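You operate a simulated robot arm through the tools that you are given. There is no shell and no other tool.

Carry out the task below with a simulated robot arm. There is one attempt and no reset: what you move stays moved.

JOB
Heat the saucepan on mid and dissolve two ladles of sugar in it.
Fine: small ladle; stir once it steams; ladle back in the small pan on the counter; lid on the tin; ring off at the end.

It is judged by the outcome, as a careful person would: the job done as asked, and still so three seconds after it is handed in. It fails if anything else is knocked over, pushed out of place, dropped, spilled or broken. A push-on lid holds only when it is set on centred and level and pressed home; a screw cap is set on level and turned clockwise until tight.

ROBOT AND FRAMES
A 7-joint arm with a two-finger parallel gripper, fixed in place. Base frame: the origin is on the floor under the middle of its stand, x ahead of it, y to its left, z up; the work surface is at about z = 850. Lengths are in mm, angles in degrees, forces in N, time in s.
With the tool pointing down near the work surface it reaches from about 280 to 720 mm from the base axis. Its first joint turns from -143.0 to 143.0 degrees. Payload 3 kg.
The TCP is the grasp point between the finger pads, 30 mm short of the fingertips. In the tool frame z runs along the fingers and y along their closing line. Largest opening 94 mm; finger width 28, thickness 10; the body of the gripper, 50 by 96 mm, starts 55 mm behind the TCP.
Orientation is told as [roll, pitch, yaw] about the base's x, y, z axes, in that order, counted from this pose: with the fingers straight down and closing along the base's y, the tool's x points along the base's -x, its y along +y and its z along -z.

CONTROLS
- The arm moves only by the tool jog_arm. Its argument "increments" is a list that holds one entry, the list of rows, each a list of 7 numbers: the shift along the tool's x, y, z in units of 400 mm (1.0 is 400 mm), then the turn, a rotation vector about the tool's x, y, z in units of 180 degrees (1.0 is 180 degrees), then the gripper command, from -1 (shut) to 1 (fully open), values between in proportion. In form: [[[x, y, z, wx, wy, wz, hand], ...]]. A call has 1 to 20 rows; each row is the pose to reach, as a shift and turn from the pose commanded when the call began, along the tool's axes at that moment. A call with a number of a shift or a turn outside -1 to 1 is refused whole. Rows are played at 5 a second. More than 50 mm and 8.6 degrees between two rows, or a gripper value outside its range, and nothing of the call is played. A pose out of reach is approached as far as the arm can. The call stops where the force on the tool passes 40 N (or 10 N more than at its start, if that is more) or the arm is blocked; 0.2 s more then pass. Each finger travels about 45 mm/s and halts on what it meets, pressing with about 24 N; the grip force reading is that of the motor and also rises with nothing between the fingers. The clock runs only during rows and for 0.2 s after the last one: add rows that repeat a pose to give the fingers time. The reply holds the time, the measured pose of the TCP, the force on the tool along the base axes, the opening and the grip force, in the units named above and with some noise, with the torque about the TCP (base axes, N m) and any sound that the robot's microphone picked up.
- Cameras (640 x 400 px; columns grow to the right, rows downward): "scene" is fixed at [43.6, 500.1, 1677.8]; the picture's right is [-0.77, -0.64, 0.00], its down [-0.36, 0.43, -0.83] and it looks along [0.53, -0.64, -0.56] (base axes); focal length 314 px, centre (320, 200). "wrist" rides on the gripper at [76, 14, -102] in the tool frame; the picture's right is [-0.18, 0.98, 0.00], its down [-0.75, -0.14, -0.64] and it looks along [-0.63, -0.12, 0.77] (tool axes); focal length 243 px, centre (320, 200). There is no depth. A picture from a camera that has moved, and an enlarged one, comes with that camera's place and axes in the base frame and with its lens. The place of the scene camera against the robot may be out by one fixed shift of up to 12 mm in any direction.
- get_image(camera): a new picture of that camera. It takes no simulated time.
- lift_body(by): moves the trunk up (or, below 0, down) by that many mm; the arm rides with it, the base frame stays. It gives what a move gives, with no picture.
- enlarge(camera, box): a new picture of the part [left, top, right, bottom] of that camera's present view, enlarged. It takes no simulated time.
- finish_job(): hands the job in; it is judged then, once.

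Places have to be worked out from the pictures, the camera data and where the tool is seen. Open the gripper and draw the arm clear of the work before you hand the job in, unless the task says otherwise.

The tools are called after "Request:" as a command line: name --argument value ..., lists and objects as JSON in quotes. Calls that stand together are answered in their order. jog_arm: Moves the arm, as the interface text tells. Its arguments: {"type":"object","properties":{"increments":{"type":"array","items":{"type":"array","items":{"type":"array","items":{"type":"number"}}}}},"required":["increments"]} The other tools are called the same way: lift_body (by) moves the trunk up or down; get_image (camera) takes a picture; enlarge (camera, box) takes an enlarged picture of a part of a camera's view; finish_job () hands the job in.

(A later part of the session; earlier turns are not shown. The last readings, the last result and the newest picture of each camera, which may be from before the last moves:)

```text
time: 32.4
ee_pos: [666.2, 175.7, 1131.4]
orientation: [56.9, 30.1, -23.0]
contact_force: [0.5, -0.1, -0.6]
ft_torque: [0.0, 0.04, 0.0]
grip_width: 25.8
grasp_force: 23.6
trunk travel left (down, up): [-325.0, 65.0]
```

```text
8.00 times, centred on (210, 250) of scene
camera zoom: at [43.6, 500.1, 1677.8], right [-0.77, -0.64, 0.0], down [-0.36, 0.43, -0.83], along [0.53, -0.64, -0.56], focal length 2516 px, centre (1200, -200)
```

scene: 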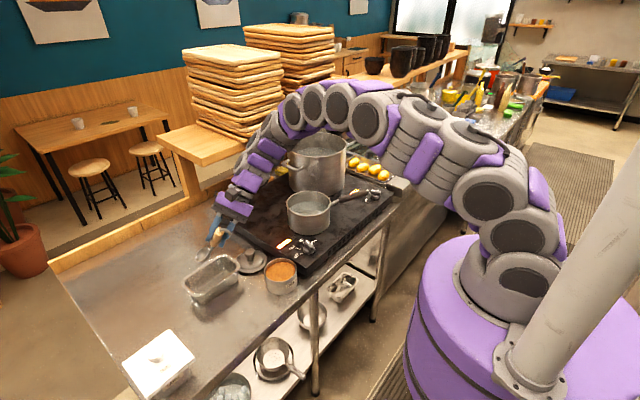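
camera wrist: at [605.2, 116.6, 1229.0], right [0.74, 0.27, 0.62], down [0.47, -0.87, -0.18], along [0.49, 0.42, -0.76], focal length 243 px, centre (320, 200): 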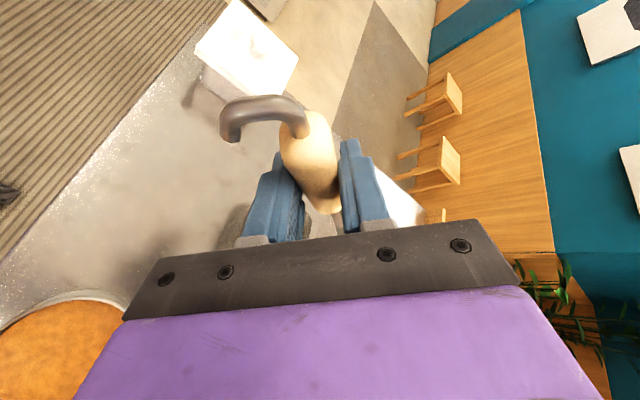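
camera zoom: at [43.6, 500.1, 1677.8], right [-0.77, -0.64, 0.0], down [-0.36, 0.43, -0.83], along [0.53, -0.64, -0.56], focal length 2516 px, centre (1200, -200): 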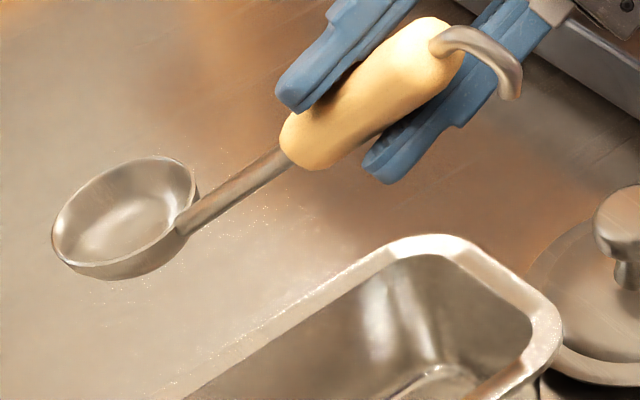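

The bowl is nearly level now, with a few degrees left. I carry it to above the sugar tin (centre about (602, 26)), trimming the level as I go and keeping the bowl well above everything.

Request:
jog_arm --increments '[[[0.0209, -0.06, -0.0499, -0.0039, 0.0013, -0.0025, -1], [0.0419, -0.1201, -0.0998, -0.0078, 0.0026, -0.005, -1], [0.0628, -0.1801, -0.1497, -0.0117, 0.0039, -0.0075, -1], [0.0838, -0.2401, -0.1996, -0.0156, 0.0052, -0.01, -1], [0.1047, -0.3002, -0.2494, -0.0194, 0.0066, -0.0126, -1], [0.1257, -0.3602, -0.2993, -0.0233, 0.0079, -0.0151, -1], [0.1466, -0.4202, -0.3492, -0.0272, 0.0092, -0.0176, -1], [0.1676, -0.4803, -0.3991, -0.0311, 0.0105, -0.0201, -1], [0.1885, -0.5403, -0.449, -0.035, 0.0118, -0.0226, -1], [0.1885, -0.5403, -0.449, -0.035, 0.0118, -0.0226, -1]]]'

Request:
get_image --camera "scene"

Request:
enlarge --camera "scene" --box '[225, 200, 325, 300]'

Request:
get_image --camera "wrist"

```text
time: 34.6
ee_pos: [462.3, -32.3, 1095.9]
orientation: [65.5, 27.7, -18.6]
contact_force: [-0.2, 0.8, -1.2]
ft_torque: [-0.01, 0.03, 0.0]
grip_width: 25.6
grasp_force: 23.7
trunk travel left (down, up): [-325.0, 65.0]
```

```text
taken
```

scene: 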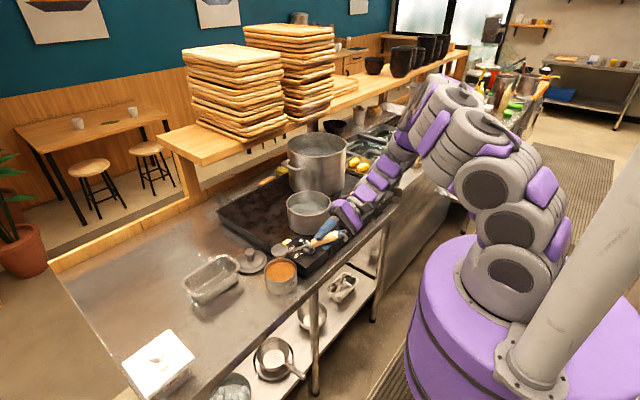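

```text
4.00 times, centred on (275, 250) of scene
camera zoom: at [43.6, 500.1, 1677.8], right [-0.77, -0.64, 0.0], down [-0.36, 0.43, -0.83], along [0.53, -0.64, -0.56], focal length 1258 px, centre (500, 0)
```

zoom: 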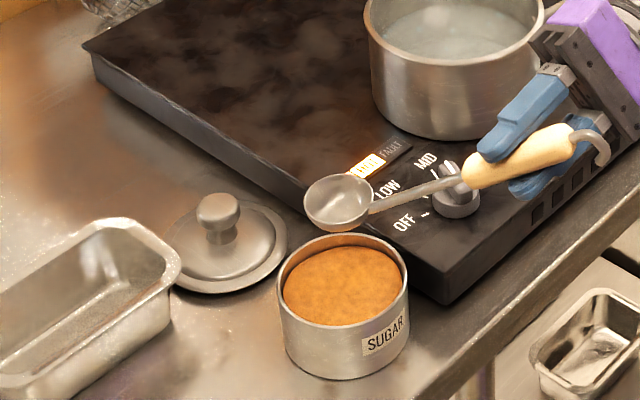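

```text
taken
camera wrist: at [394.7, -99.7, 1181.4], right [0.68, 0.2, 0.71], down [0.49, -0.84, -0.23], along [0.55, 0.5, -0.67], focal length 243 px, centre (320, 200)
```

wrist: 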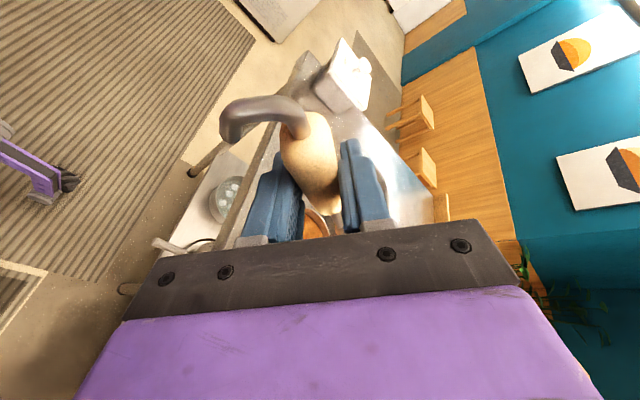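

The bowl hangs over the tin (scene places the bowl at about (603, 20) and the tin at (603, 26), rim z≈909). I zoom in to check the level.

Request:
enlarge --camera "scene" --box '[290, 230, 330, 265]'

Request:
enlarge --camera "scene" --box '[260, 210, 340, 300]'

```text
11.43 times, centred on (310, 248) of scene
camera zoom: at [43.6, 500.1, 1677.8], right [-0.77, -0.64, 0.0], down [-0.36, 0.43, -0.83], along [0.53, -0.64, -0.56], focal length 3594 px, centre (434, -343)
```

zoom: 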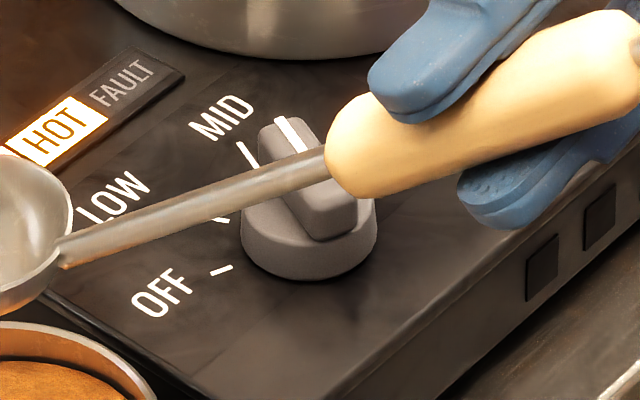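

```text
4.44 times, centred on (300, 255) of scene
camera zoom: at [43.6, 500.1, 1677.8], right [-0.77, -0.64, 0.0], down [-0.36, 0.43, -0.83], along [0.53, -0.64, -0.56], focal length 1398 px, centre (409, -44)
```

zoom: 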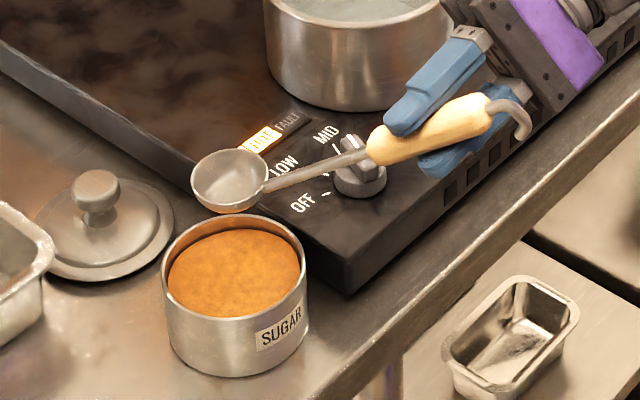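

Request:
enlarge --camera "scene" --box '[262, 230, 312, 265]'

```text
11.43 times, centred on (287, 248) of scene
camera zoom: at [43.6, 500.1, 1677.8], right [-0.77, -0.64, 0.0], down [-0.36, 0.43, -0.83], along [0.53, -0.64, -0.56], focal length 3594 px, centre (697, -343)
```

zoom: 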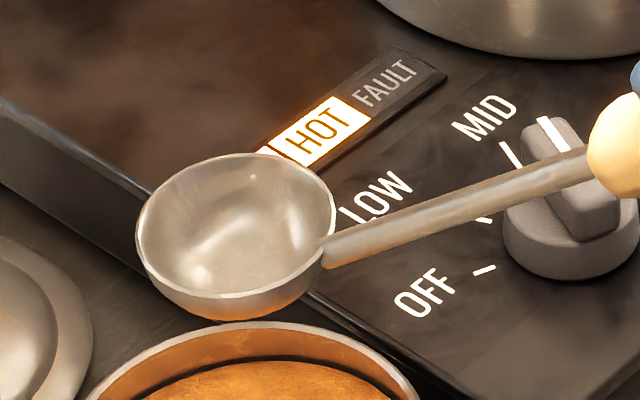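

The bowl is level within about 3°, with its front pointing 23° left of +x. I pitch the nose down 35° above the back half of the tin, ready to dig in.

Request:
jog_arm --increments '[[[-0.011, 0.0437, 0.0079, 0.0231, 0.001, 0.0313, -1], [-0.0219, 0.0874, 0.0157, 0.0462, 0.0021, 0.0625, -1], [-0.0329, 0.1311, 0.0236, 0.0693, 0.0031, 0.0938, -1], [-0.0438, 0.1748, 0.0314, 0.0924, 0.0042, 0.125, -1], [-0.0548, 0.2185, 0.0393, 0.1155, 0.0052, 0.1563, -1], [-0.0548, 0.2185, 0.0393, 0.1155, 0.0052, 0.1563, -1]]]'

Request:
enlarge --camera "scene" --box '[240, 210, 340, 300]'

Request:
get_image --camera "scene"

```text
time: 36.0
ee_pos: [528.8, -0.1, 1151.2]
orientation: [29.3, 49.3, -41.9]
contact_force: [0.4, 0.8, -2.0]
ft_torque: [0.03, 0.04, -0.02]
grip_width: 25.7
grasp_force: 23.8
trunk travel left (down, up): [-325.0, 65.0]
```

```text
4.44 times, centred on (290, 255) of scene
camera zoom: at [43.6, 500.1, 1677.8], right [-0.77, -0.64, 0.0], down [-0.36, 0.43, -0.83], along [0.53, -0.64, -0.56], focal length 1398 px, centre (453, -44)
```

zoom: 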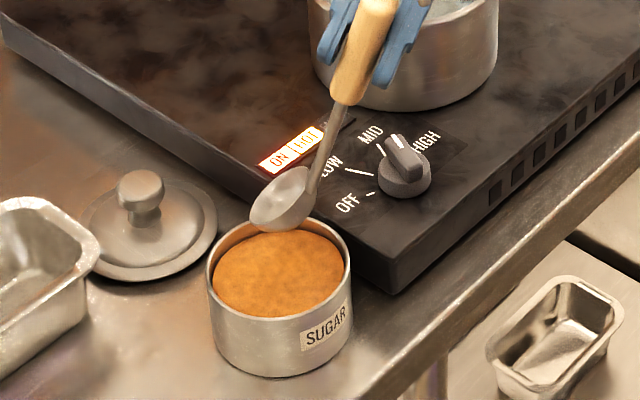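

```text
taken
```

scene: 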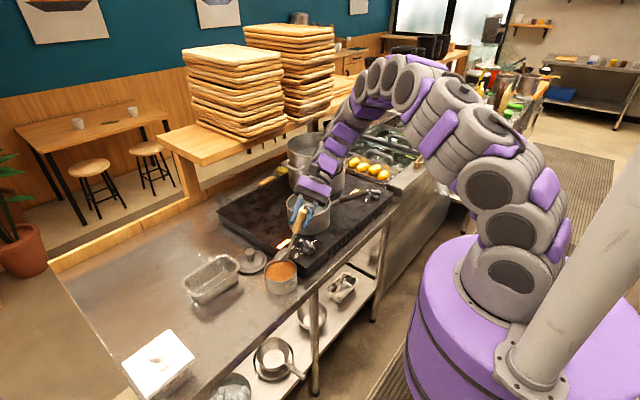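

The nose-down bowl hangs over the back half of the sugar as planned. I plunge straight down about 100 mm so the bowl digs in, and watch the force.

Request:
jog_arm --increments '[[[-0.0381, -0.0163, 0.0279, 0, 0, 0, -1], [-0.0762, -0.0326, 0.0557, 0, 0, 0, -1], [-0.1143, -0.0489, 0.0836, 0, 0, 0, -1], [-0.1429, -0.0611, 0.1045, 0, 0, 0, -1], [-0.1667, -0.0713, 0.1219, 0, 0, 0, -1], [-0.1905, -0.0815, 0.1393, 0, 0, 0, -1], [-0.1905, -0.0815, 0.1393, 0, 0, 0, -1]]]'

Request:
enlarge --camera "scene" --box '[240, 210, 340, 300]'

```text
time: 37.6
ee_pos: [528.6, -0.3, 1053.3]
orientation: [29.4, 49.2, -41.8]
contact_force: [0.9, -1.3, -0.1]
ft_torque: [0.0, 0.0, 0.0]
grip_width: 25.5
grasp_force: 23.9
trunk travel left (down, up): [-325.0, 65.0]
```

```text
4.44 times, centred on (290, 255) of scene
camera zoom: at [43.6, 500.1, 1677.8], right [-0.77, -0.64, 0.0], down [-0.36, 0.43, -0.83], along [0.53, -0.64, -0.56], focal length 1398 px, centre (453, -44)
```

zoom: 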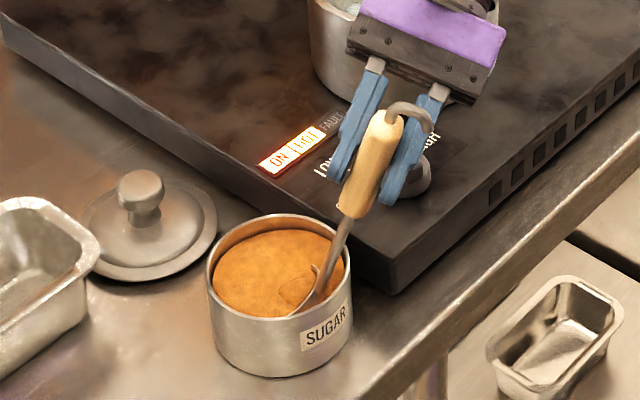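

No contact force, and the bowl is buried in the sugar. I sweep it forward while levelling, then lift it slowly and level.

Request:
jog_arm --increments '[[[-0.0121, -0.0299, 0.0091, -0.019, -0.0009, -0.0257, -1], [-0.0242, -0.0598, 0.0183, -0.038, -0.0017, -0.0514, -1], [-0.0362, -0.0896, 0.0274, -0.0569, -0.0026, -0.077, -1], [-0.0483, -0.1195, 0.0365, -0.0759, -0.0034, -0.1027, -1], [-0.0341, -0.133, 0.0265, -0.0875, -0.004, -0.1184, -1], [-0.0198, -0.1465, 0.0165, -0.099, -0.0045, -0.134, -1], [0.0092, -0.1415, -0.0051, -0.1045, -0.0047, -0.1414, -1], [0.0382, -0.1365, -0.0267, -0.11, -0.005, -0.1488, -1], [0.0673, -0.1315, -0.0484, -0.1155, -0.0052, -0.1563, -1], [0.0963, -0.1265, -0.07, -0.1155, -0.0052, -0.1563, -1], [0.0963, -0.1265, -0.07, -0.1155, -0.0052, -0.1563, -1]]]'

Request:
enlarge --camera "scene" --box '[240, 210, 340, 300]'

Request:
get_image --camera "scene"

```text
time: 40.0
ee_pos: [470.6, -27.8, 1081.8]
orientation: [65.5, 27.8, -18.6]
contact_force: [-0.7, -0.1, -0.7]
ft_torque: [-0.01, 0.04, 0.0]
grip_width: 26.0
grasp_force: 23.5
trunk travel left (down, up): [-325.0, 65.0]
```

```text
4.44 times, centred on (290, 255) of scene
camera zoom: at [43.6, 500.1, 1677.8], right [-0.77, -0.64, 0.0], down [-0.36, 0.43, -0.83], along [0.53, -0.64, -0.56], focal length 1398 px, centre (453, -44)
```

zoom: 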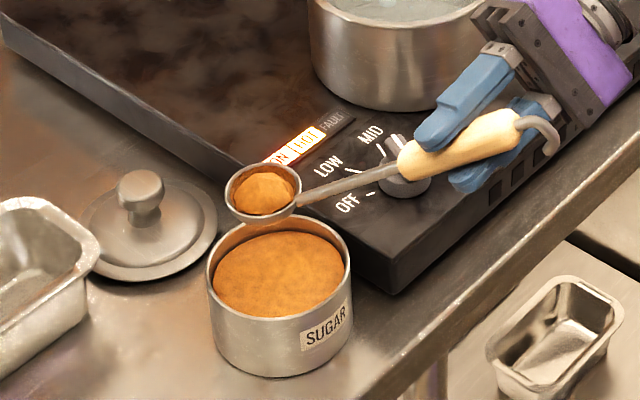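

```text
taken
```

scene: 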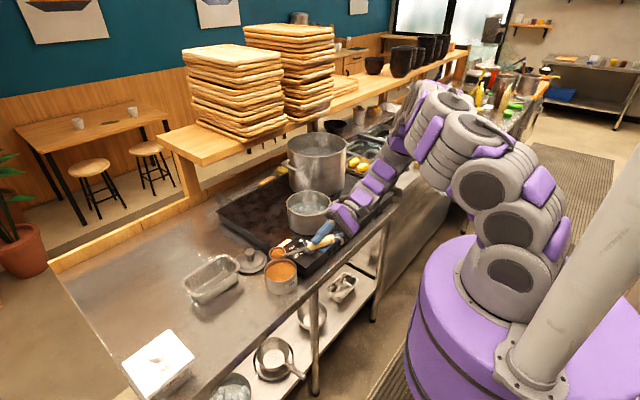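

The ladle is full of sugar, level, with no spill in sight. I look closely at the bowl and the saucepan before carrying it over.

Request:
enlarge --camera "scene" --box '[270, 170, 400, 260]'

Request:
enlarge --camera "scene" --box '[275, 235, 315, 265]'

```text
4.44 times, centred on (335, 215) of scene
camera zoom: at [43.6, 500.1, 1677.8], right [-0.77, -0.64, 0.0], down [-0.36, 0.43, -0.83], along [0.53, -0.64, -0.56], focal length 1398 px, centre (253, 133)
```

zoom: 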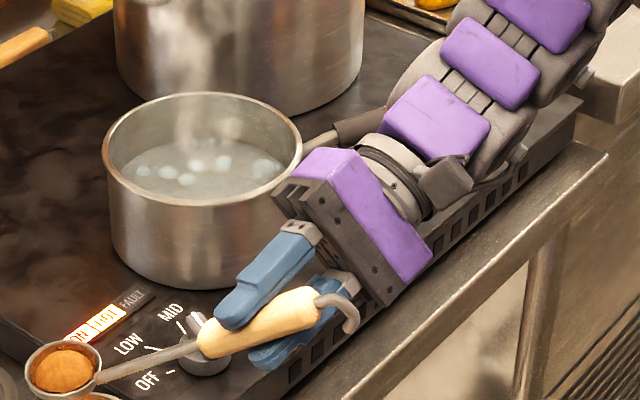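

```text
13.33 times, centred on (295, 250) of scene
camera zoom: at [43.6, 500.1, 1677.8], right [-0.77, -0.64, 0.0], down [-0.36, 0.43, -0.83], along [0.53, -0.64, -0.56], focal length 4193 px, centre (653, -467)
```

zoom: 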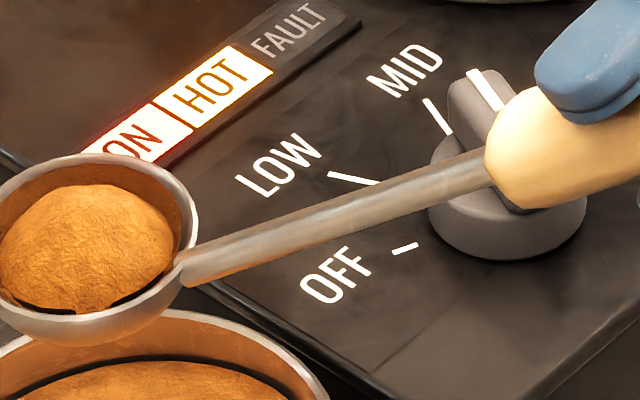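

The pan already steams and bubbles. From the scene I place its rim centre near (703, -226) with the rim at z≈997. I carry the level ladle up and over the pan, yawing by -45° so the pour is comfortable.

Request:
jog_arm --increments '[[[0.0231, 0.0403, -0.0184, 0, 0, 0, -1], [0.0521, 0.0908, -0.0414, 0, 0, 0, -1], [0.0162, 0.1078, -0.0885, -0.0165, -0.0288, 0.0132, -1], [-0.0198, 0.1247, -0.1357, -0.0331, -0.0576, 0.0263, -1], [-0.0557, 0.1417, -0.1828, -0.0496, -0.0864, 0.0395, -1], [-0.0917, 0.1586, -0.2299, -0.0661, -0.1153, 0.0526, -1], [-0.1276, 0.1756, -0.277, -0.0826, -0.1441, 0.0658, -1], [-0.1636, 0.1925, -0.3242, -0.0992, -0.1729, 0.0789, -1], [-0.1995, 0.2095, -0.3713, -0.1157, -0.2017, 0.0921, -1], [-0.1995, 0.2095, -0.3713, -0.1157, -0.2017, 0.0921, -1]]]'

Request:
enlarge --camera "scene" --box '[270, 150, 400, 250]'

Request:
get_image --camera "wrist"

```text
time: 42.2
ee_pos: [567.5, -165.6, 1166.4]
orientation: [65.3, 27.8, -63.9]
contact_force: [-0.3, -0.3, -1.4]
ft_torque: [0.02, 0.05, -0.02]
grip_width: 25.8
grasp_force: 24.4
trunk travel left (down, up): [-325.0, 65.0]
```

```text
4.00 times, centred on (335, 200) of scene
camera zoom: at [43.6, 500.1, 1677.8], right [-0.77, -0.64, 0.0], down [-0.36, 0.43, -0.83], along [0.53, -0.64, -0.56], focal length 1258 px, centre (260, 200)
```

zoom: 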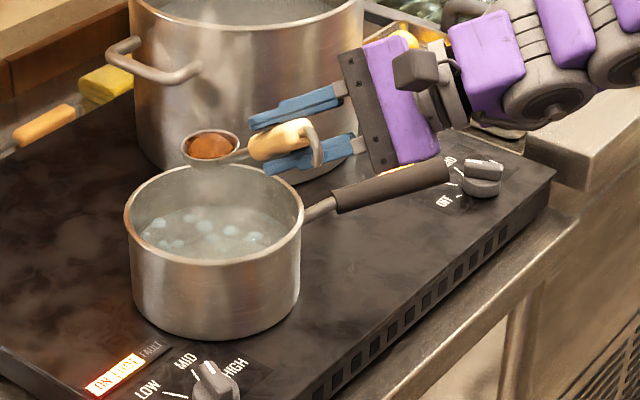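

```text
taken
camera wrist: at [469.7, -166.6, 1250.5], right [0.62, -0.34, 0.71], down [-0.25, -0.94, -0.23], along [0.74, -0.04, -0.67], focal length 243 px, centre (320, 200)
```

wrist: 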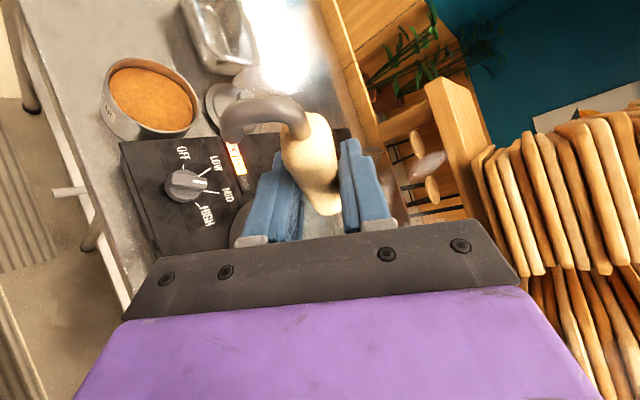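

Bowl and pan are aligned in the scene view. I now lower a little and roll the ladle about its long axis by 100° to tip the sugar into the middle of the pan.

Request:
jog_arm --increments '[[[0.0135, -0.013, 0.0333, 0.0305, -0.0274, -0.0216, -1], [0.0244, -0.0298, 0.0678, 0.061, -0.0547, -0.0432, -1], [0.0317, -0.0507, 0.1025, 0.0915, -0.0821, -0.0647, -1], [0.0356, -0.0752, 0.1369, 0.122, -0.1095, -0.0863, -1], [0.036, -0.1033, 0.1708, 0.1525, -0.1368, -0.1079, -1], [0.0322, -0.1345, 0.2029, 0.183, -0.1642, -0.1295, -1], [0.0301, -0.1578, 0.2295, 0.2135, -0.1916, -0.1511, -1], [0.0242, -0.1832, 0.2533, 0.244, -0.2189, -0.1727, -1], [0.0146, -0.2102, 0.2738, 0.2745, -0.2463, -0.1942, -1], [0.0013, -0.2383, 0.2907, 0.305, -0.2737, -0.2158, -1], [-0.015, -0.2667, 0.3037, 0.3355, -0.301, -0.2374, -1], [-0.0342, -0.2951, 0.3126, 0.366, -0.3284, -0.259, -1], [-0.0342, -0.2951, 0.3126, 0.366, -0.3284, -0.259, -1], [-0.0342, -0.2951, 0.3126, 0.366, -0.3284, -0.259, -1]]]'

Request:
enlarge --camera "scene" --box '[260, 150, 400, 260]'

Request:
get_image --camera "wrist"

```text
time: 45.2
ee_pos: [597.2, -80.3, 1019.0]
orientation: [-13.2, -41.7, -49.6]
contact_force: [0.3, 0.4, -0.8]
ft_torque: [0.08, 0.03, 0.0]
grip_width: 25.7
grasp_force: 23.7
trunk travel left (down, up): [-325.0, 65.0]
```

```text
3.64 times, centred on (330, 205) of scene
camera zoom: at [43.6, 500.1, 1677.8], right [-0.77, -0.64, 0.0], down [-0.36, 0.43, -0.83], along [0.53, -0.64, -0.56], focal length 1144 px, centre (284, 182)
```

zoom: 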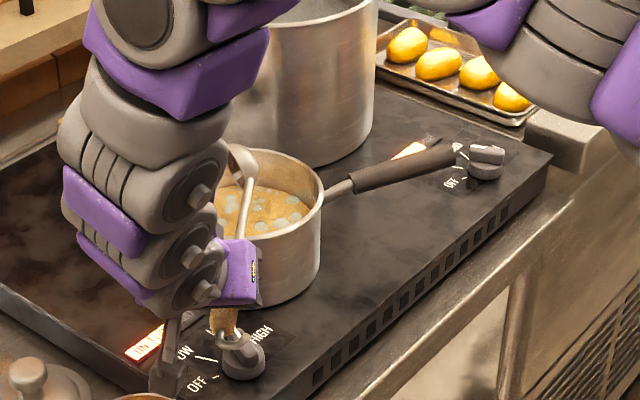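

```text
taken
camera wrist: at [546.6, 37.0, 1041.1], right [0.91, 0.4, -0.05], down [0.09, -0.09, 0.99], along [0.39, -0.91, -0.12], focal length 243 px, centre (320, 200)
```

wrist: 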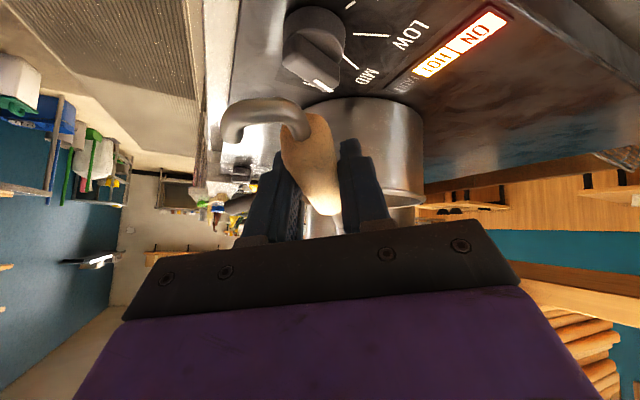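

The water turned sugary, so the load has gone in. I zoom in to check that the bowl is empty and nothing fell outside.

Request:
enlarge --camera "scene" --box '[295, 180, 345, 220]'

Request:
enlarge --camera "scene" --box '[270, 200, 370, 270]'

```text
10.00 times, centred on (320, 200) of scene
camera zoom: at [43.6, 500.1, 1677.8], right [-0.77, -0.64, 0.0], down [-0.36, 0.43, -0.83], along [0.53, -0.64, -0.56], focal length 3145 px, centre (320, 200)
```

zoom: 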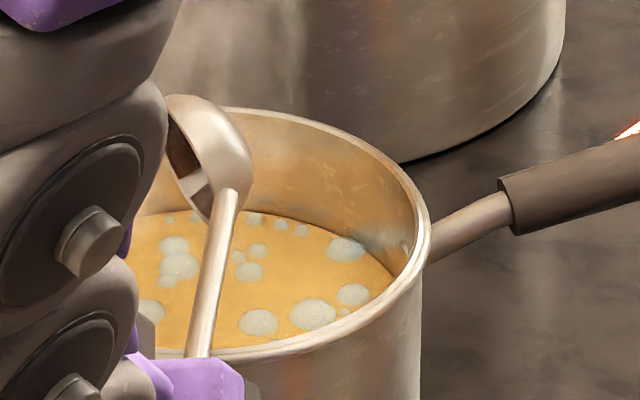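

```text
5.71 times, centred on (320, 235) of scene
camera zoom: at [43.6, 500.1, 1677.8], right [-0.77, -0.64, 0.0], down [-0.36, 0.43, -0.83], along [0.53, -0.64, -0.56], focal length 1797 px, centre (320, 0)
```

zoom: 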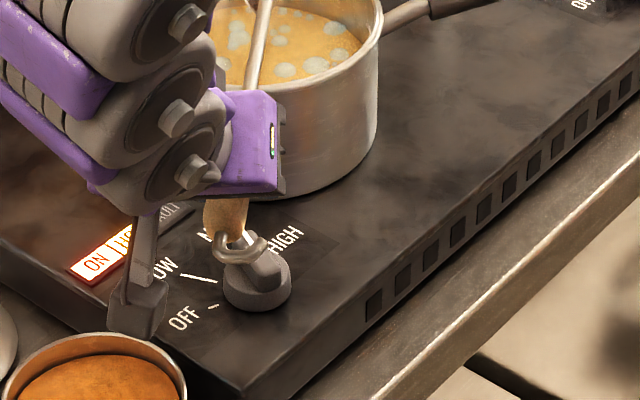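

The bowl is empty and all the sugar went into the pan. I roll the ladle back to level by reversing the same path.

Request:
jog_arm --increments '[[[-0.0215, -0.0019, -0.028, -0.0305, 0.0274, 0.0216, -1], [-0.045, -0.0077, -0.0537, -0.061, 0.0547, 0.0432, -1], [-0.07, -0.0175, -0.0766, -0.0915, 0.0821, 0.0647, -1], [-0.096, -0.031, -0.0962, -0.122, 0.1095, 0.0863, -1], [-0.1226, -0.0482, -0.1119, -0.1525, 0.1368, 0.1079, -1], [-0.1491, -0.0685, -0.1236, -0.183, 0.1642, 0.1295, -1], [-0.1835, -0.0923, -0.14, -0.2135, 0.1916, 0.1511, -1], [-0.2169, -0.1187, -0.1515, -0.244, 0.2189, 0.1727, -1], [-0.2482, -0.1464, -0.1585, -0.2745, 0.2463, 0.1942, -1], [-0.2775, -0.1752, -0.1613, -0.305, 0.2737, 0.2158, -1], [-0.3042, -0.2048, -0.1593, -0.3355, 0.301, 0.2374, -1], [-0.328, -0.2342, -0.1535, -0.366, 0.3284, 0.259, -1], [-0.328, -0.2342, -0.1535, -0.366, 0.3284, 0.259, -1]]]'

Request:
enlarge --camera "scene" --box '[270, 150, 400, 250]'

```text
time: 48.0
ee_pos: [567.2, -166.7, 1166.4]
orientation: [65.3, 27.7, -63.6]
contact_force: [0.5, 0.3, 0.5]
ft_torque: [0.01, 0.02, -0.03]
grip_width: 26.1
grasp_force: 24.1
trunk travel left (down, up): [-325.0, 65.0]
```

```text
4.00 times, centred on (335, 200) of scene
camera zoom: at [43.6, 500.1, 1677.8], right [-0.77, -0.64, 0.0], down [-0.36, 0.43, -0.83], along [0.53, -0.64, -0.56], focal length 1258 px, centre (260, 200)
```

zoom: 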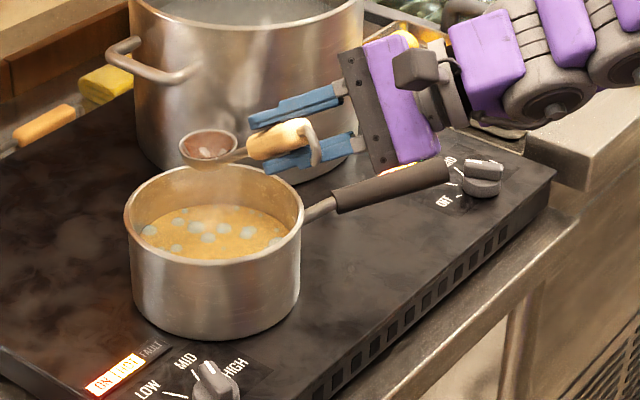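

The bowl is empty and dry of water. I go back to the tin for the second ladle.

Request:
jog_arm --increments '[[[0.0426, -0.0493, 0.01, 0.0165, 0.0288, -0.0132, -1], [0.0851, -0.0986, 0.0201, 0.0331, 0.0576, -0.0263, -1], [0.1277, -0.1479, 0.0301, 0.0496, 0.0864, -0.0395, -1], [0.1703, -0.1971, 0.0402, 0.0661, 0.1153, -0.0526, -1], [0.2129, -0.2464, 0.0502, 0.0826, 0.1441, -0.0658, -1], [0.2554, -0.2957, 0.0603, 0.0992, 0.1729, -0.0789, -1], [0.298, -0.345, 0.0703, 0.1157, 0.2017, -0.0921, -1], [0.298, -0.345, 0.0703, 0.1157, 0.2017, -0.0921, -1]]]'

Request:
enlarge --camera "scene" --box '[240, 210, 340, 300]'

```text
time: 49.8
ee_pos: [464.0, -27.3, 1100.9]
orientation: [65.5, 27.6, -18.7]
contact_force: [0.5, 0.4, -0.9]
ft_torque: [0.01, 0.05, -0.02]
grip_width: 25.7
grasp_force: 24.4
trunk travel left (down, up): [-325.0, 65.0]
```

```text
4.44 times, centred on (290, 255) of scene
camera zoom: at [43.6, 500.1, 1677.8], right [-0.77, -0.64, 0.0], down [-0.36, 0.43, -0.83], along [0.53, -0.64, -0.56], focal length 1398 px, centre (453, -44)
```

zoom: 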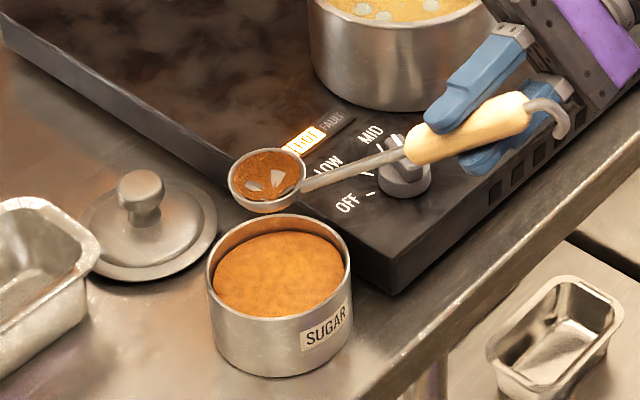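

The inside of the bowl looks coated, so I zoom in before the second scoop.

Request:
enlarge --camera "scene" --box '[285, 240, 315, 262]'

Request:
enlarge --camera "scene" --box '[280, 165, 350, 225]'

```text
16.00 times, centred on (300, 251) of scene
camera zoom: at [43.6, 500.1, 1677.8], right [-0.77, -0.64, 0.0], down [-0.36, 0.43, -0.83], along [0.53, -0.64, -0.56], focal length 5032 px, centre (640, -616)
```

zoom: 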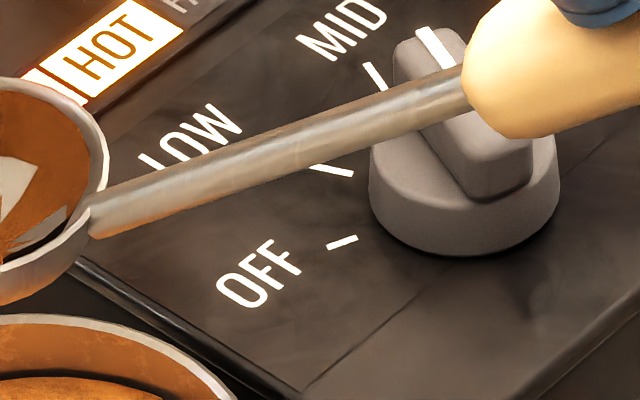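

```text
6.67 times, centred on (315, 195) of scene
camera zoom: at [43.6, 500.1, 1677.8], right [-0.77, -0.64, 0.0], down [-0.36, 0.43, -0.83], along [0.53, -0.64, -0.56], focal length 2097 px, centre (353, 233)
```

zoom: 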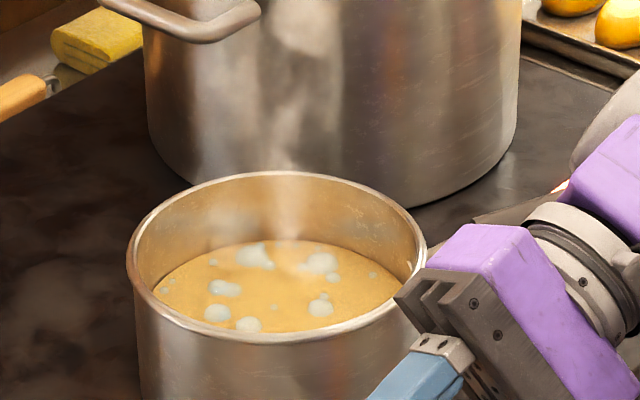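

Request:
enlarge --camera "scene" --box '[264, 240, 294, 262]'

```text
16.00 times, centred on (279, 251) of scene
camera zoom: at [43.6, 500.1, 1677.8], right [-0.77, -0.64, 0.0], down [-0.36, 0.43, -0.83], along [0.53, -0.64, -0.56], focal length 5032 px, centre (976, -616)
```

zoom: 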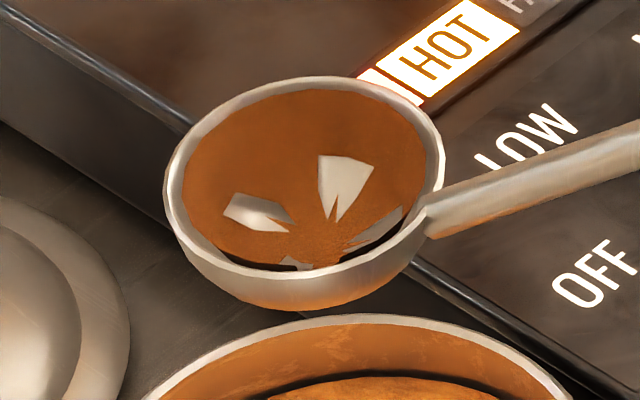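

Only a thin film of sugar clings to the bowl; I will hold the next pour longer and tip it further. Now the second scoop, in the same motion but a few millimetres deeper.

Request:
jog_arm --increments '[[[-0.0179, 0.0305, 0.011, 0.0231, 0.001, 0.0313, -1], [-0.0358, 0.061, 0.022, 0.0462, 0.0021, 0.0625, -1], [-0.0537, 0.0915, 0.033, 0.0693, 0.0031, 0.0938, -1], [-0.0716, 0.122, 0.044, 0.0924, 0.0042, 0.125, -1], [-0.0895, 0.1525, 0.055, 0.1155, 0.0052, 0.1563, -1], [-0.1126, 0.1121, 0.0734, 0.1155, 0.0052, 0.1563, -1], [-0.1358, 0.0718, 0.0918, 0.1155, 0.0052, 0.1563, -1], [-0.1589, 0.0314, 0.1101, 0.1155, 0.0052, 0.1563, -1], [-0.182, -0.009, 0.1285, 0.1155, 0.0052, 0.1563, -1], [-0.1768, -0.0406, 0.1259, 0.0965, 0.0044, 0.1306, -1], [-0.1716, -0.0722, 0.1234, 0.0776, 0.0035, 0.105, -1], [-0.1665, -0.1037, 0.1208, 0.0586, 0.0027, 0.0793, -1], [-0.1613, -0.1353, 0.1183, 0.0396, 0.0018, 0.0536, -1], [-0.1424, -0.1343, 0.1043, 0.0281, 0.0013, 0.038, -1], [-0.1235, -0.1333, 0.0903, 0.0165, 0.0007, 0.0223, -1], [-0.0972, -0.0994, 0.0697, 0.0124, 0.0005, 0.0167, -1], [-0.0709, -0.0655, 0.0491, 0.0083, 0.0004, 0.0112, -1], [-0.0446, -0.0316, 0.0284, 0.0041, 0.0002, 0.0056, -1], [-0.0183, 0.0023, 0.0078, 0, 0, 0, -1], [-0.0183, 0.0023, 0.0078, 0, 0, 0, -1]]]'

Request:
enlarge --camera "scene" --box '[240, 210, 340, 300]'

Request:
enlarge --camera "scene" --box '[264, 240, 294, 262]'

```text
time: 54.0
ee_pos: [470.5, -27.0, 1096.8]
orientation: [65.5, 27.7, -18.6]
contact_force: [0.4, 0.2, -1.0]
ft_torque: [-0.02, 0.04, -0.02]
grip_width: 25.5
grasp_force: 23.9
trunk travel left (down, up): [-325.0, 65.0]
```

```text
4.44 times, centred on (290, 255) of scene
camera zoom: at [43.6, 500.1, 1677.8], right [-0.77, -0.64, 0.0], down [-0.36, 0.43, -0.83], along [0.53, -0.64, -0.56], focal length 1398 px, centre (453, -44)
```

zoom: 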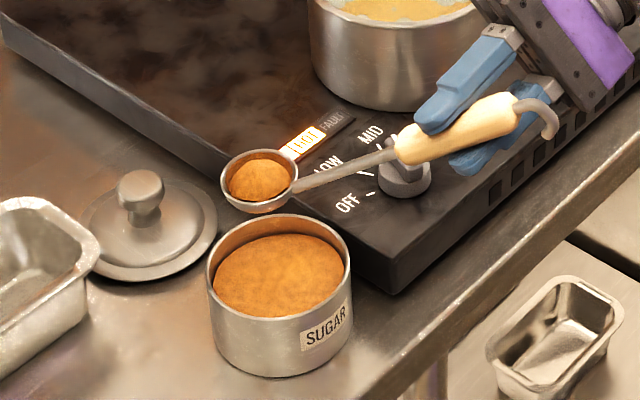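

```text
16.00 times, centred on (279, 251) of scene
camera zoom: at [43.6, 500.1, 1677.8], right [-0.77, -0.64, 0.0], down [-0.36, 0.43, -0.83], along [0.53, -0.64, -0.56], focal length 5032 px, centre (976, -616)
```

zoom: 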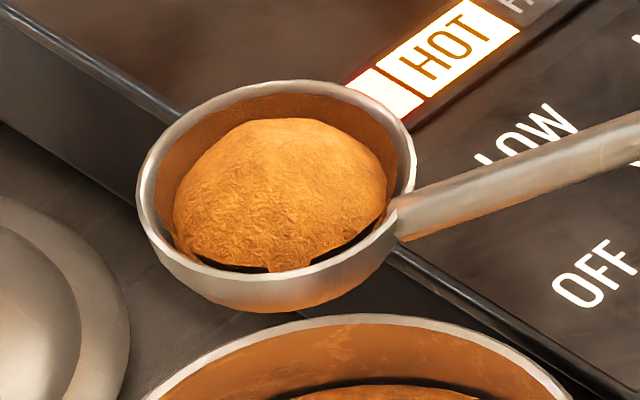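

The second ladle is full. I carry it over the pan the same way.

Request:
jog_arm --increments '[[[0.0231, 0.0403, -0.0184, 0, 0, 0, -1], [0.0521, 0.0908, -0.0414, 0, 0, 0, -1], [0.013, 0.1035, -0.0865, -0.0165, -0.0288, 0.0132, -1], [-0.0262, 0.1162, -0.1317, -0.0331, -0.0576, 0.0263, -1], [-0.0653, 0.1289, -0.1768, -0.0496, -0.0864, 0.0395, -1], [-0.1044, 0.1417, -0.2219, -0.0661, -0.1153, 0.0526, -1], [-0.1435, 0.1544, -0.267, -0.0826, -0.1441, 0.0658, -1], [-0.1827, 0.1671, -0.3122, -0.0992, -0.1729, 0.0789, -1], [-0.2218, 0.1798, -0.3573, -0.1157, -0.2017, 0.0921, -1], [-0.2218, 0.1798, -0.3573, -0.1157, -0.2017, 0.0921, -1]]]'

Request:
enlarge --camera "scene" --box '[270, 150, 400, 250]'

```text
time: 56.2
ee_pos: [567.6, -166.7, 1165.7]
orientation: [65.2, 27.6, -63.8]
contact_force: [-0.5, 0.0, -0.5]
ft_torque: [-0.01, 0.05, 0.01]
grip_width: 26.0
grasp_force: 23.8
trunk travel left (down, up): [-325.0, 65.0]
```

```text
4.00 times, centred on (335, 200) of scene
camera zoom: at [43.6, 500.1, 1677.8], right [-0.77, -0.64, 0.0], down [-0.36, 0.43, -0.83], along [0.53, -0.64, -0.56], focal length 1258 px, centre (260, 200)
```

zoom: 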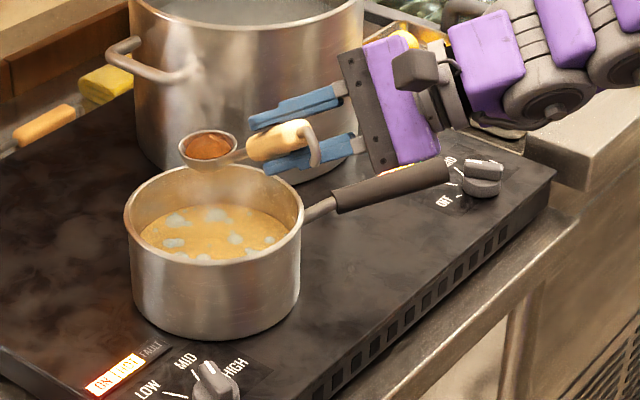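

Aligned as before. I pour again, this time on to 125° of tilt with a longer hold, raising the bowl slightly at the end for clearance.

Request:
jog_arm --increments '[[[0.0135, -0.013, 0.0333, 0.0305, -0.0274, -0.0216, -1], [0.0244, -0.0298, 0.0678, 0.061, -0.0547, -0.0432, -1], [0.0317, -0.0507, 0.1025, 0.0915, -0.0821, -0.0647, -1], [0.0356, -0.0752, 0.1369, 0.122, -0.1095, -0.0863, -1], [0.036, -0.1033, 0.1708, 0.1525, -0.1368, -0.1079, -1], [0.0322, -0.1345, 0.2029, 0.183, -0.1642, -0.1295, -1], [0.0301, -0.1578, 0.2295, 0.2135, -0.1916, -0.1511, -1], [0.0242, -0.1832, 0.2533, 0.244, -0.2189, -0.1727, -1], [0.0146, -0.2102, 0.2738, 0.2745, -0.2463, -0.1942, -1], [0.0013, -0.2383, 0.2907, 0.305, -0.2737, -0.2158, -1], [-0.015, -0.2667, 0.3037, 0.3355, -0.301, -0.2374, -1], [-0.0342, -0.2951, 0.3126, 0.366, -0.3284, -0.259, -1], [-0.0443, -0.3025, 0.3075, 0.3965, -0.3558, -0.2806, -1], [-0.0543, -0.3045, 0.2963, 0.427, -0.3831, -0.3021, -1], [-0.0643, -0.3025, 0.2798, 0.4575, -0.4105, -0.3237, -1], [-0.0643, -0.3025, 0.2798, 0.4575, -0.4105, -0.3237, -1], [-0.0643, -0.3025, 0.2798, 0.4575, -0.4105, -0.3237, -1], [-0.0643, -0.3025, 0.2798, 0.4575, -0.4105, -0.3237, -1], [-0.0643, -0.3025, 0.2798, 0.4575, -0.4105, -0.3237, -1]]]'

Request:
enlarge --camera "scene" --box '[260, 150, 400, 260]'

Request:
enlarge --camera "scene" --box '[295, 170, 345, 220]'

```text
time: 60.2
ee_pos: [591.3, -95.9, 1014.5]
orientation: [-47.5, -48.7, -25.0]
contact_force: [-0.2, -0.4, -0.8]
ft_torque: [0.04, 0.01, 0.0]
grip_width: 25.6
grasp_force: 24.4
trunk travel left (down, up): [-325.0, 65.0]
```

```text
3.64 times, centred on (330, 205) of scene
camera zoom: at [43.6, 500.1, 1677.8], right [-0.77, -0.64, 0.0], down [-0.36, 0.43, -0.83], along [0.53, -0.64, -0.56], focal length 1144 px, centre (284, 182)
```

zoom: 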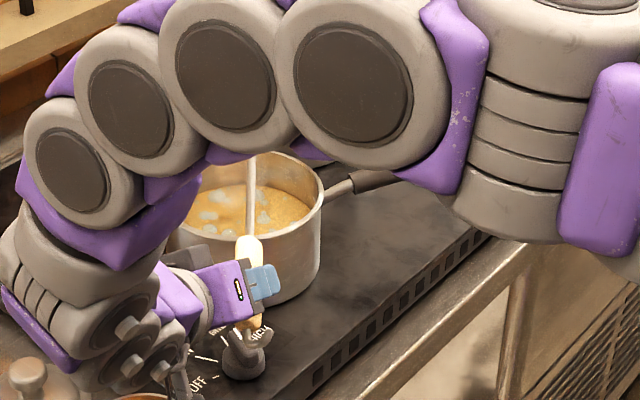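

```text
8.00 times, centred on (320, 195) of scene
camera zoom: at [43.6, 500.1, 1677.8], right [-0.77, -0.64, 0.0], down [-0.36, 0.43, -0.83], along [0.53, -0.64, -0.56], focal length 2516 px, centre (320, 240)
```

zoom: 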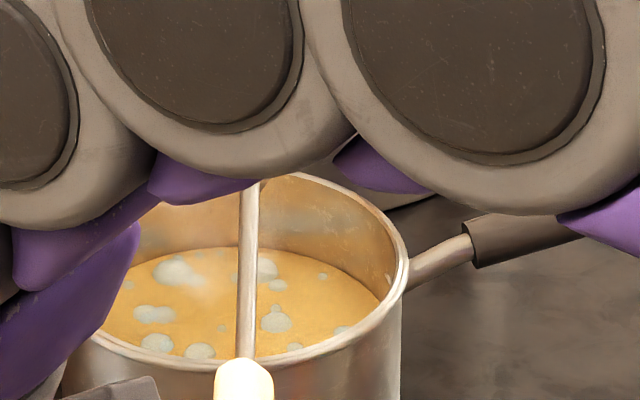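

Both loads are in. I reverse the path back to level above the pan.

Request:
jog_arm --increments '[[[0.003, 0.0139, -0.0133, -0.0305, 0.0274, 0.0216, -1], [0.0021, 0.0226, -0.0257, -0.061, 0.0547, 0.0432, -1], [-0.0041, 0.025, -0.0374, -0.0915, 0.0821, 0.0647, -1], [-0.0303, 0.0112, -0.0569, -0.122, 0.1095, 0.0863, -1], [-0.0568, -0.0059, -0.0727, -0.1525, 0.1368, 0.1079, -1], [-0.0833, -0.0261, -0.0845, -0.183, 0.1642, 0.1295, -1], [-0.109, -0.0489, -0.0919, -0.2135, 0.1916, 0.1511, -1], [-0.1337, -0.0741, -0.0948, -0.244, 0.2189, 0.1727, -1], [-0.1566, -0.101, -0.0931, -0.2745, 0.2463, 0.1942, -1], [-0.1873, -0.1338, -0.0926, -0.305, 0.2737, 0.2158, -1], [-0.2153, -0.1675, -0.0874, -0.3355, 0.301, 0.2374, -1], [-0.24, -0.2006, -0.0781, -0.366, 0.3284, 0.259, -1], [-0.2617, -0.2332, -0.0653, -0.3965, 0.3558, 0.2806, -1], [-0.2796, -0.2647, -0.0485, -0.427, 0.3831, 0.3021, -1], [-0.294, -0.2943, -0.0291, -0.4575, 0.4105, 0.3237, -1], [-0.294, -0.2943, -0.0291, -0.4575, 0.4105, 0.3237, -1]]]'

Request:
enlarge --camera "scene" --box '[270, 150, 400, 250]'

Request:
enlarge --camera "scene" --box '[305, 175, 335, 200]'

```text
time: 63.6
ee_pos: [567.9, -166.0, 1167.2]
orientation: [65.3, 27.7, -63.7]
contact_force: [-0.4, -0.2, -1.1]
ft_torque: [0.0, 0.03, 0.0]
grip_width: 25.6
grasp_force: 23.7
trunk travel left (down, up): [-325.0, 65.0]
```

```text
4.00 times, centred on (335, 200) of scene
camera zoom: at [43.6, 500.1, 1677.8], right [-0.77, -0.64, 0.0], down [-0.36, 0.43, -0.83], along [0.53, -0.64, -0.56], focal length 1258 px, centre (260, 200)
```

zoom: 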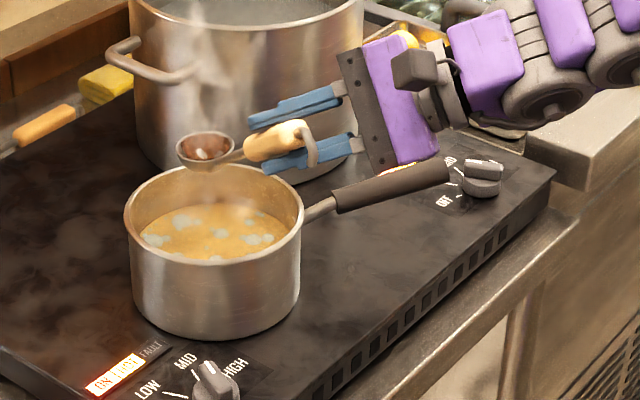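

```text
16.00 times, centred on (320, 188) of scene
camera zoom: at [43.6, 500.1, 1677.8], right [-0.77, -0.64, 0.0], down [-0.36, 0.43, -0.83], along [0.53, -0.64, -0.56], focal length 5032 px, centre (320, 400)
```

zoom: 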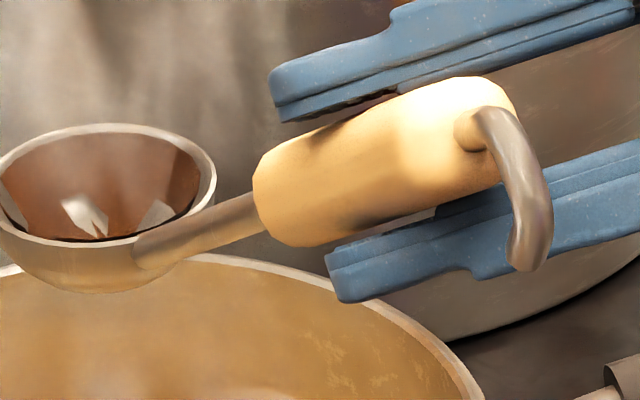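

Bowl emptied; only the same thin film remains, which stirring will wash off. Steam is rising, so I pitch the ladle nose-down 35° and lower it into the liquid to stir.

Request:
jog_arm --increments '[[[-0.0164, 0.0435, 0.009, 0.0231, 0.001, 0.0313, -1], [-0.0327, 0.0869, 0.018, 0.0462, 0.0021, 0.0625, -1], [-0.0491, 0.1304, 0.027, 0.0693, 0.0031, 0.0938, -1], [-0.0654, 0.1738, 0.036, 0.0924, 0.0042, 0.125, -1], [-0.0818, 0.2173, 0.045, 0.1155, 0.0052, 0.1563, -1], [-0.1113, 0.1659, 0.0685, 0.1155, 0.0052, 0.1563, -1], [-0.1408, 0.1144, 0.092, 0.1155, 0.0052, 0.1563, -1], [-0.1703, 0.063, 0.1155, 0.1155, 0.0052, 0.1563, -1], [-0.1998, 0.0115, 0.139, 0.1155, 0.0052, 0.1563, -1], [-0.1998, 0.0115, 0.139, 0.1155, 0.0052, 0.1563, -1]]]'

Request:
enlarge --camera "scene" --box '[260, 140, 400, 250]'

```text
time: 65.8
ee_pos: [642.7, -197.0, 1111.7]
orientation: [29.4, 49.2, -86.9]
contact_force: [0.2, 0.3, -0.9]
ft_torque: [-0.02, 0.05, 0.01]
grip_width: 25.5
grasp_force: 24.1
trunk travel left (down, up): [-325.0, 65.0]
```

```text
3.64 times, centred on (330, 195) of scene
camera zoom: at [43.6, 500.1, 1677.8], right [-0.77, -0.64, 0.0], down [-0.36, 0.43, -0.83], along [0.53, -0.64, -0.56], focal length 1144 px, centre (284, 218)
```

zoom: 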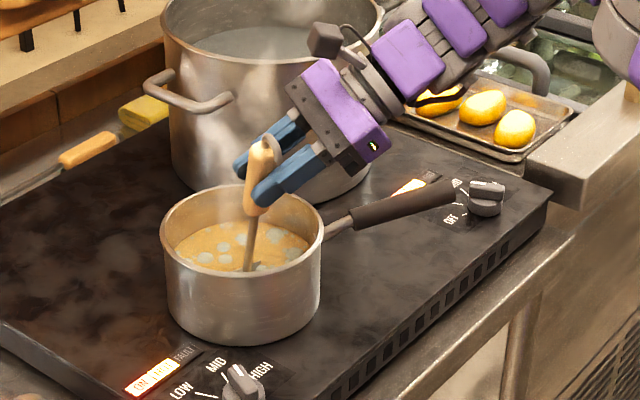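

The ladle is in the liquid near the pan's centre with no contact force. I stir in circles of 35 mm radius.

Request:
jog_arm --increments '[[[-0.012, 0.0415, 0.0075, 0, 0, 0, -1], [-0.024, 0.0829, 0.0149, 0, 0, 0, -1], [0.0197, 0.0602, 0.0602, 0, 0, 0, -1], [0.052, 0.0023, 0.0704, 0, 0, 0, -1], [0.0536, -0.0569, 0.0391, 0, 0, 0, -1], [0.024, -0.0829, -0.0149, 0, 0, 0, -1], [-0.0197, -0.0602, -0.0602, 0, 0, 0, -1], [-0.052, -0.0023, -0.0704, 0, 0, 0, -1], [-0.0536, 0.0569, -0.0391, 0, 0, 0, -1], [-0.024, 0.0829, 0.0149, 0, 0, 0, -1], [0.0197, 0.0602, 0.0602, 0, 0, 0, -1], [0.052, 0.0023, 0.0704, 0, 0, 0, -1], [0.0536, -0.0569, 0.0391, 0, 0, 0, -1], [0.024, -0.0829, -0.0149, 0, 0, 0, -1], [-0.0197, -0.0602, -0.0602, 0, 0, 0, -1], [-0.052, -0.0023, -0.0704, 0, 0, 0, -1], [-0.0536, 0.0569, -0.0391, 0, 0, 0, -1], [-0.024, 0.0829, 0.0149, 0, 0, 0, -1], [-0.012, 0.0415, 0.0075, 0, 0, 0, -1], [0, 0, 0, 0, 0, 0, -1]]]'

Request:
enlarge --camera "scene" --box '[280, 160, 370, 230]'

```text
time: 70.0
ee_pos: [642.1, -198.5, 1111.7]
orientation: [29.3, 49.2, -87.0]
contact_force: [0.1, 0.5, -0.1]
ft_torque: [0.02, 0.04, -0.02]
grip_width: 25.7
grasp_force: 24.3
trunk travel left (down, up): [-325.0, 65.0]
```

```text
5.71 times, centred on (325, 195) of scene
camera zoom: at [43.6, 500.1, 1677.8], right [-0.77, -0.64, 0.0], down [-0.36, 0.43, -0.83], along [0.53, -0.64, -0.56], focal length 1797 px, centre (291, 229)
```

zoom: 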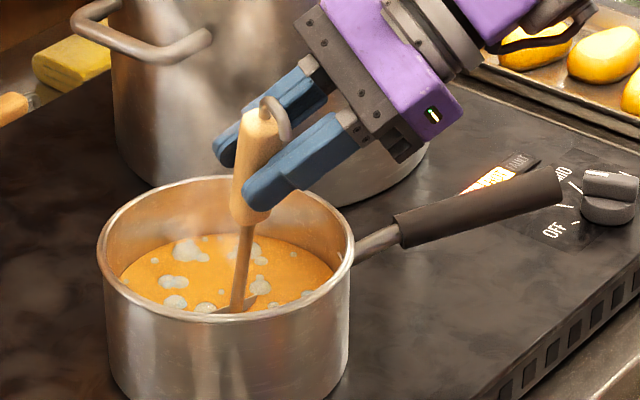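

The liquid has turned a more even orange. I lower the ladle 5 mm and keep stirring.

Request:
jog_arm --increments '[[[-0.0215, 0.0375, 0.0146, 0, 0, 0, -1], [-0.0335, 0.0789, 0.022, 0, 0, 0, -1], [0.0102, 0.0562, 0.0673, 0, 0, 0, -1], [0.0425, -0.0017, 0.0775, 0, 0, 0, -1], [0.0441, -0.0609, 0.0462, 0, 0, 0, -1], [0.0145, -0.0869, -0.0078, 0, 0, 0, -1], [-0.0292, -0.0642, -0.0531, 0, 0, 0, -1], [-0.0615, -0.0063, -0.0633, 0, 0, 0, -1], [-0.0631, 0.0529, -0.032, 0, 0, 0, -1], [-0.0335, 0.0789, 0.022, 0, 0, 0, -1], [0.0102, 0.0562, 0.0673, 0, 0, 0, -1], [0.0425, -0.0017, 0.0775, 0, 0, 0, -1], [0.0441, -0.0609, 0.0462, 0, 0, 0, -1], [0.0145, -0.0869, -0.0078, 0, 0, 0, -1], [-0.0292, -0.0642, -0.0531, 0, 0, 0, -1], [-0.0615, -0.0063, -0.0633, 0, 0, 0, -1], [-0.0631, 0.0529, -0.032, 0, 0, 0, -1], [-0.0335, 0.0789, 0.022, 0, 0, 0, -1], [-0.0215, 0.0375, 0.0146, 0, 0, 0, -1], [-0.0095, -0.004, 0.0071, 0, 0, 0, -1]]]'

Request:
enlarge --camera "scene" --box '[280, 160, 370, 230]'

```text
time: 74.2
ee_pos: [641.7, -199.5, 1107.3]
orientation: [29.4, 49.3, -87.1]
contact_force: [0.3, 0.4, -1.5]
ft_torque: [0.02, 0.01, 0.01]
grip_width: 25.6
grasp_force: 24.1
trunk travel left (down, up): [-325.0, 65.0]
```

```text
5.71 times, centred on (325, 195) of scene
camera zoom: at [43.6, 500.1, 1677.8], right [-0.77, -0.64, 0.0], down [-0.36, 0.43, -0.83], along [0.53, -0.64, -0.56], focal length 1797 px, centre (291, 229)
```

zoom: 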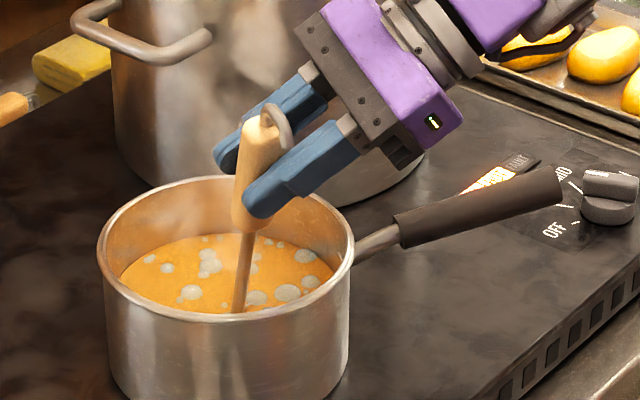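

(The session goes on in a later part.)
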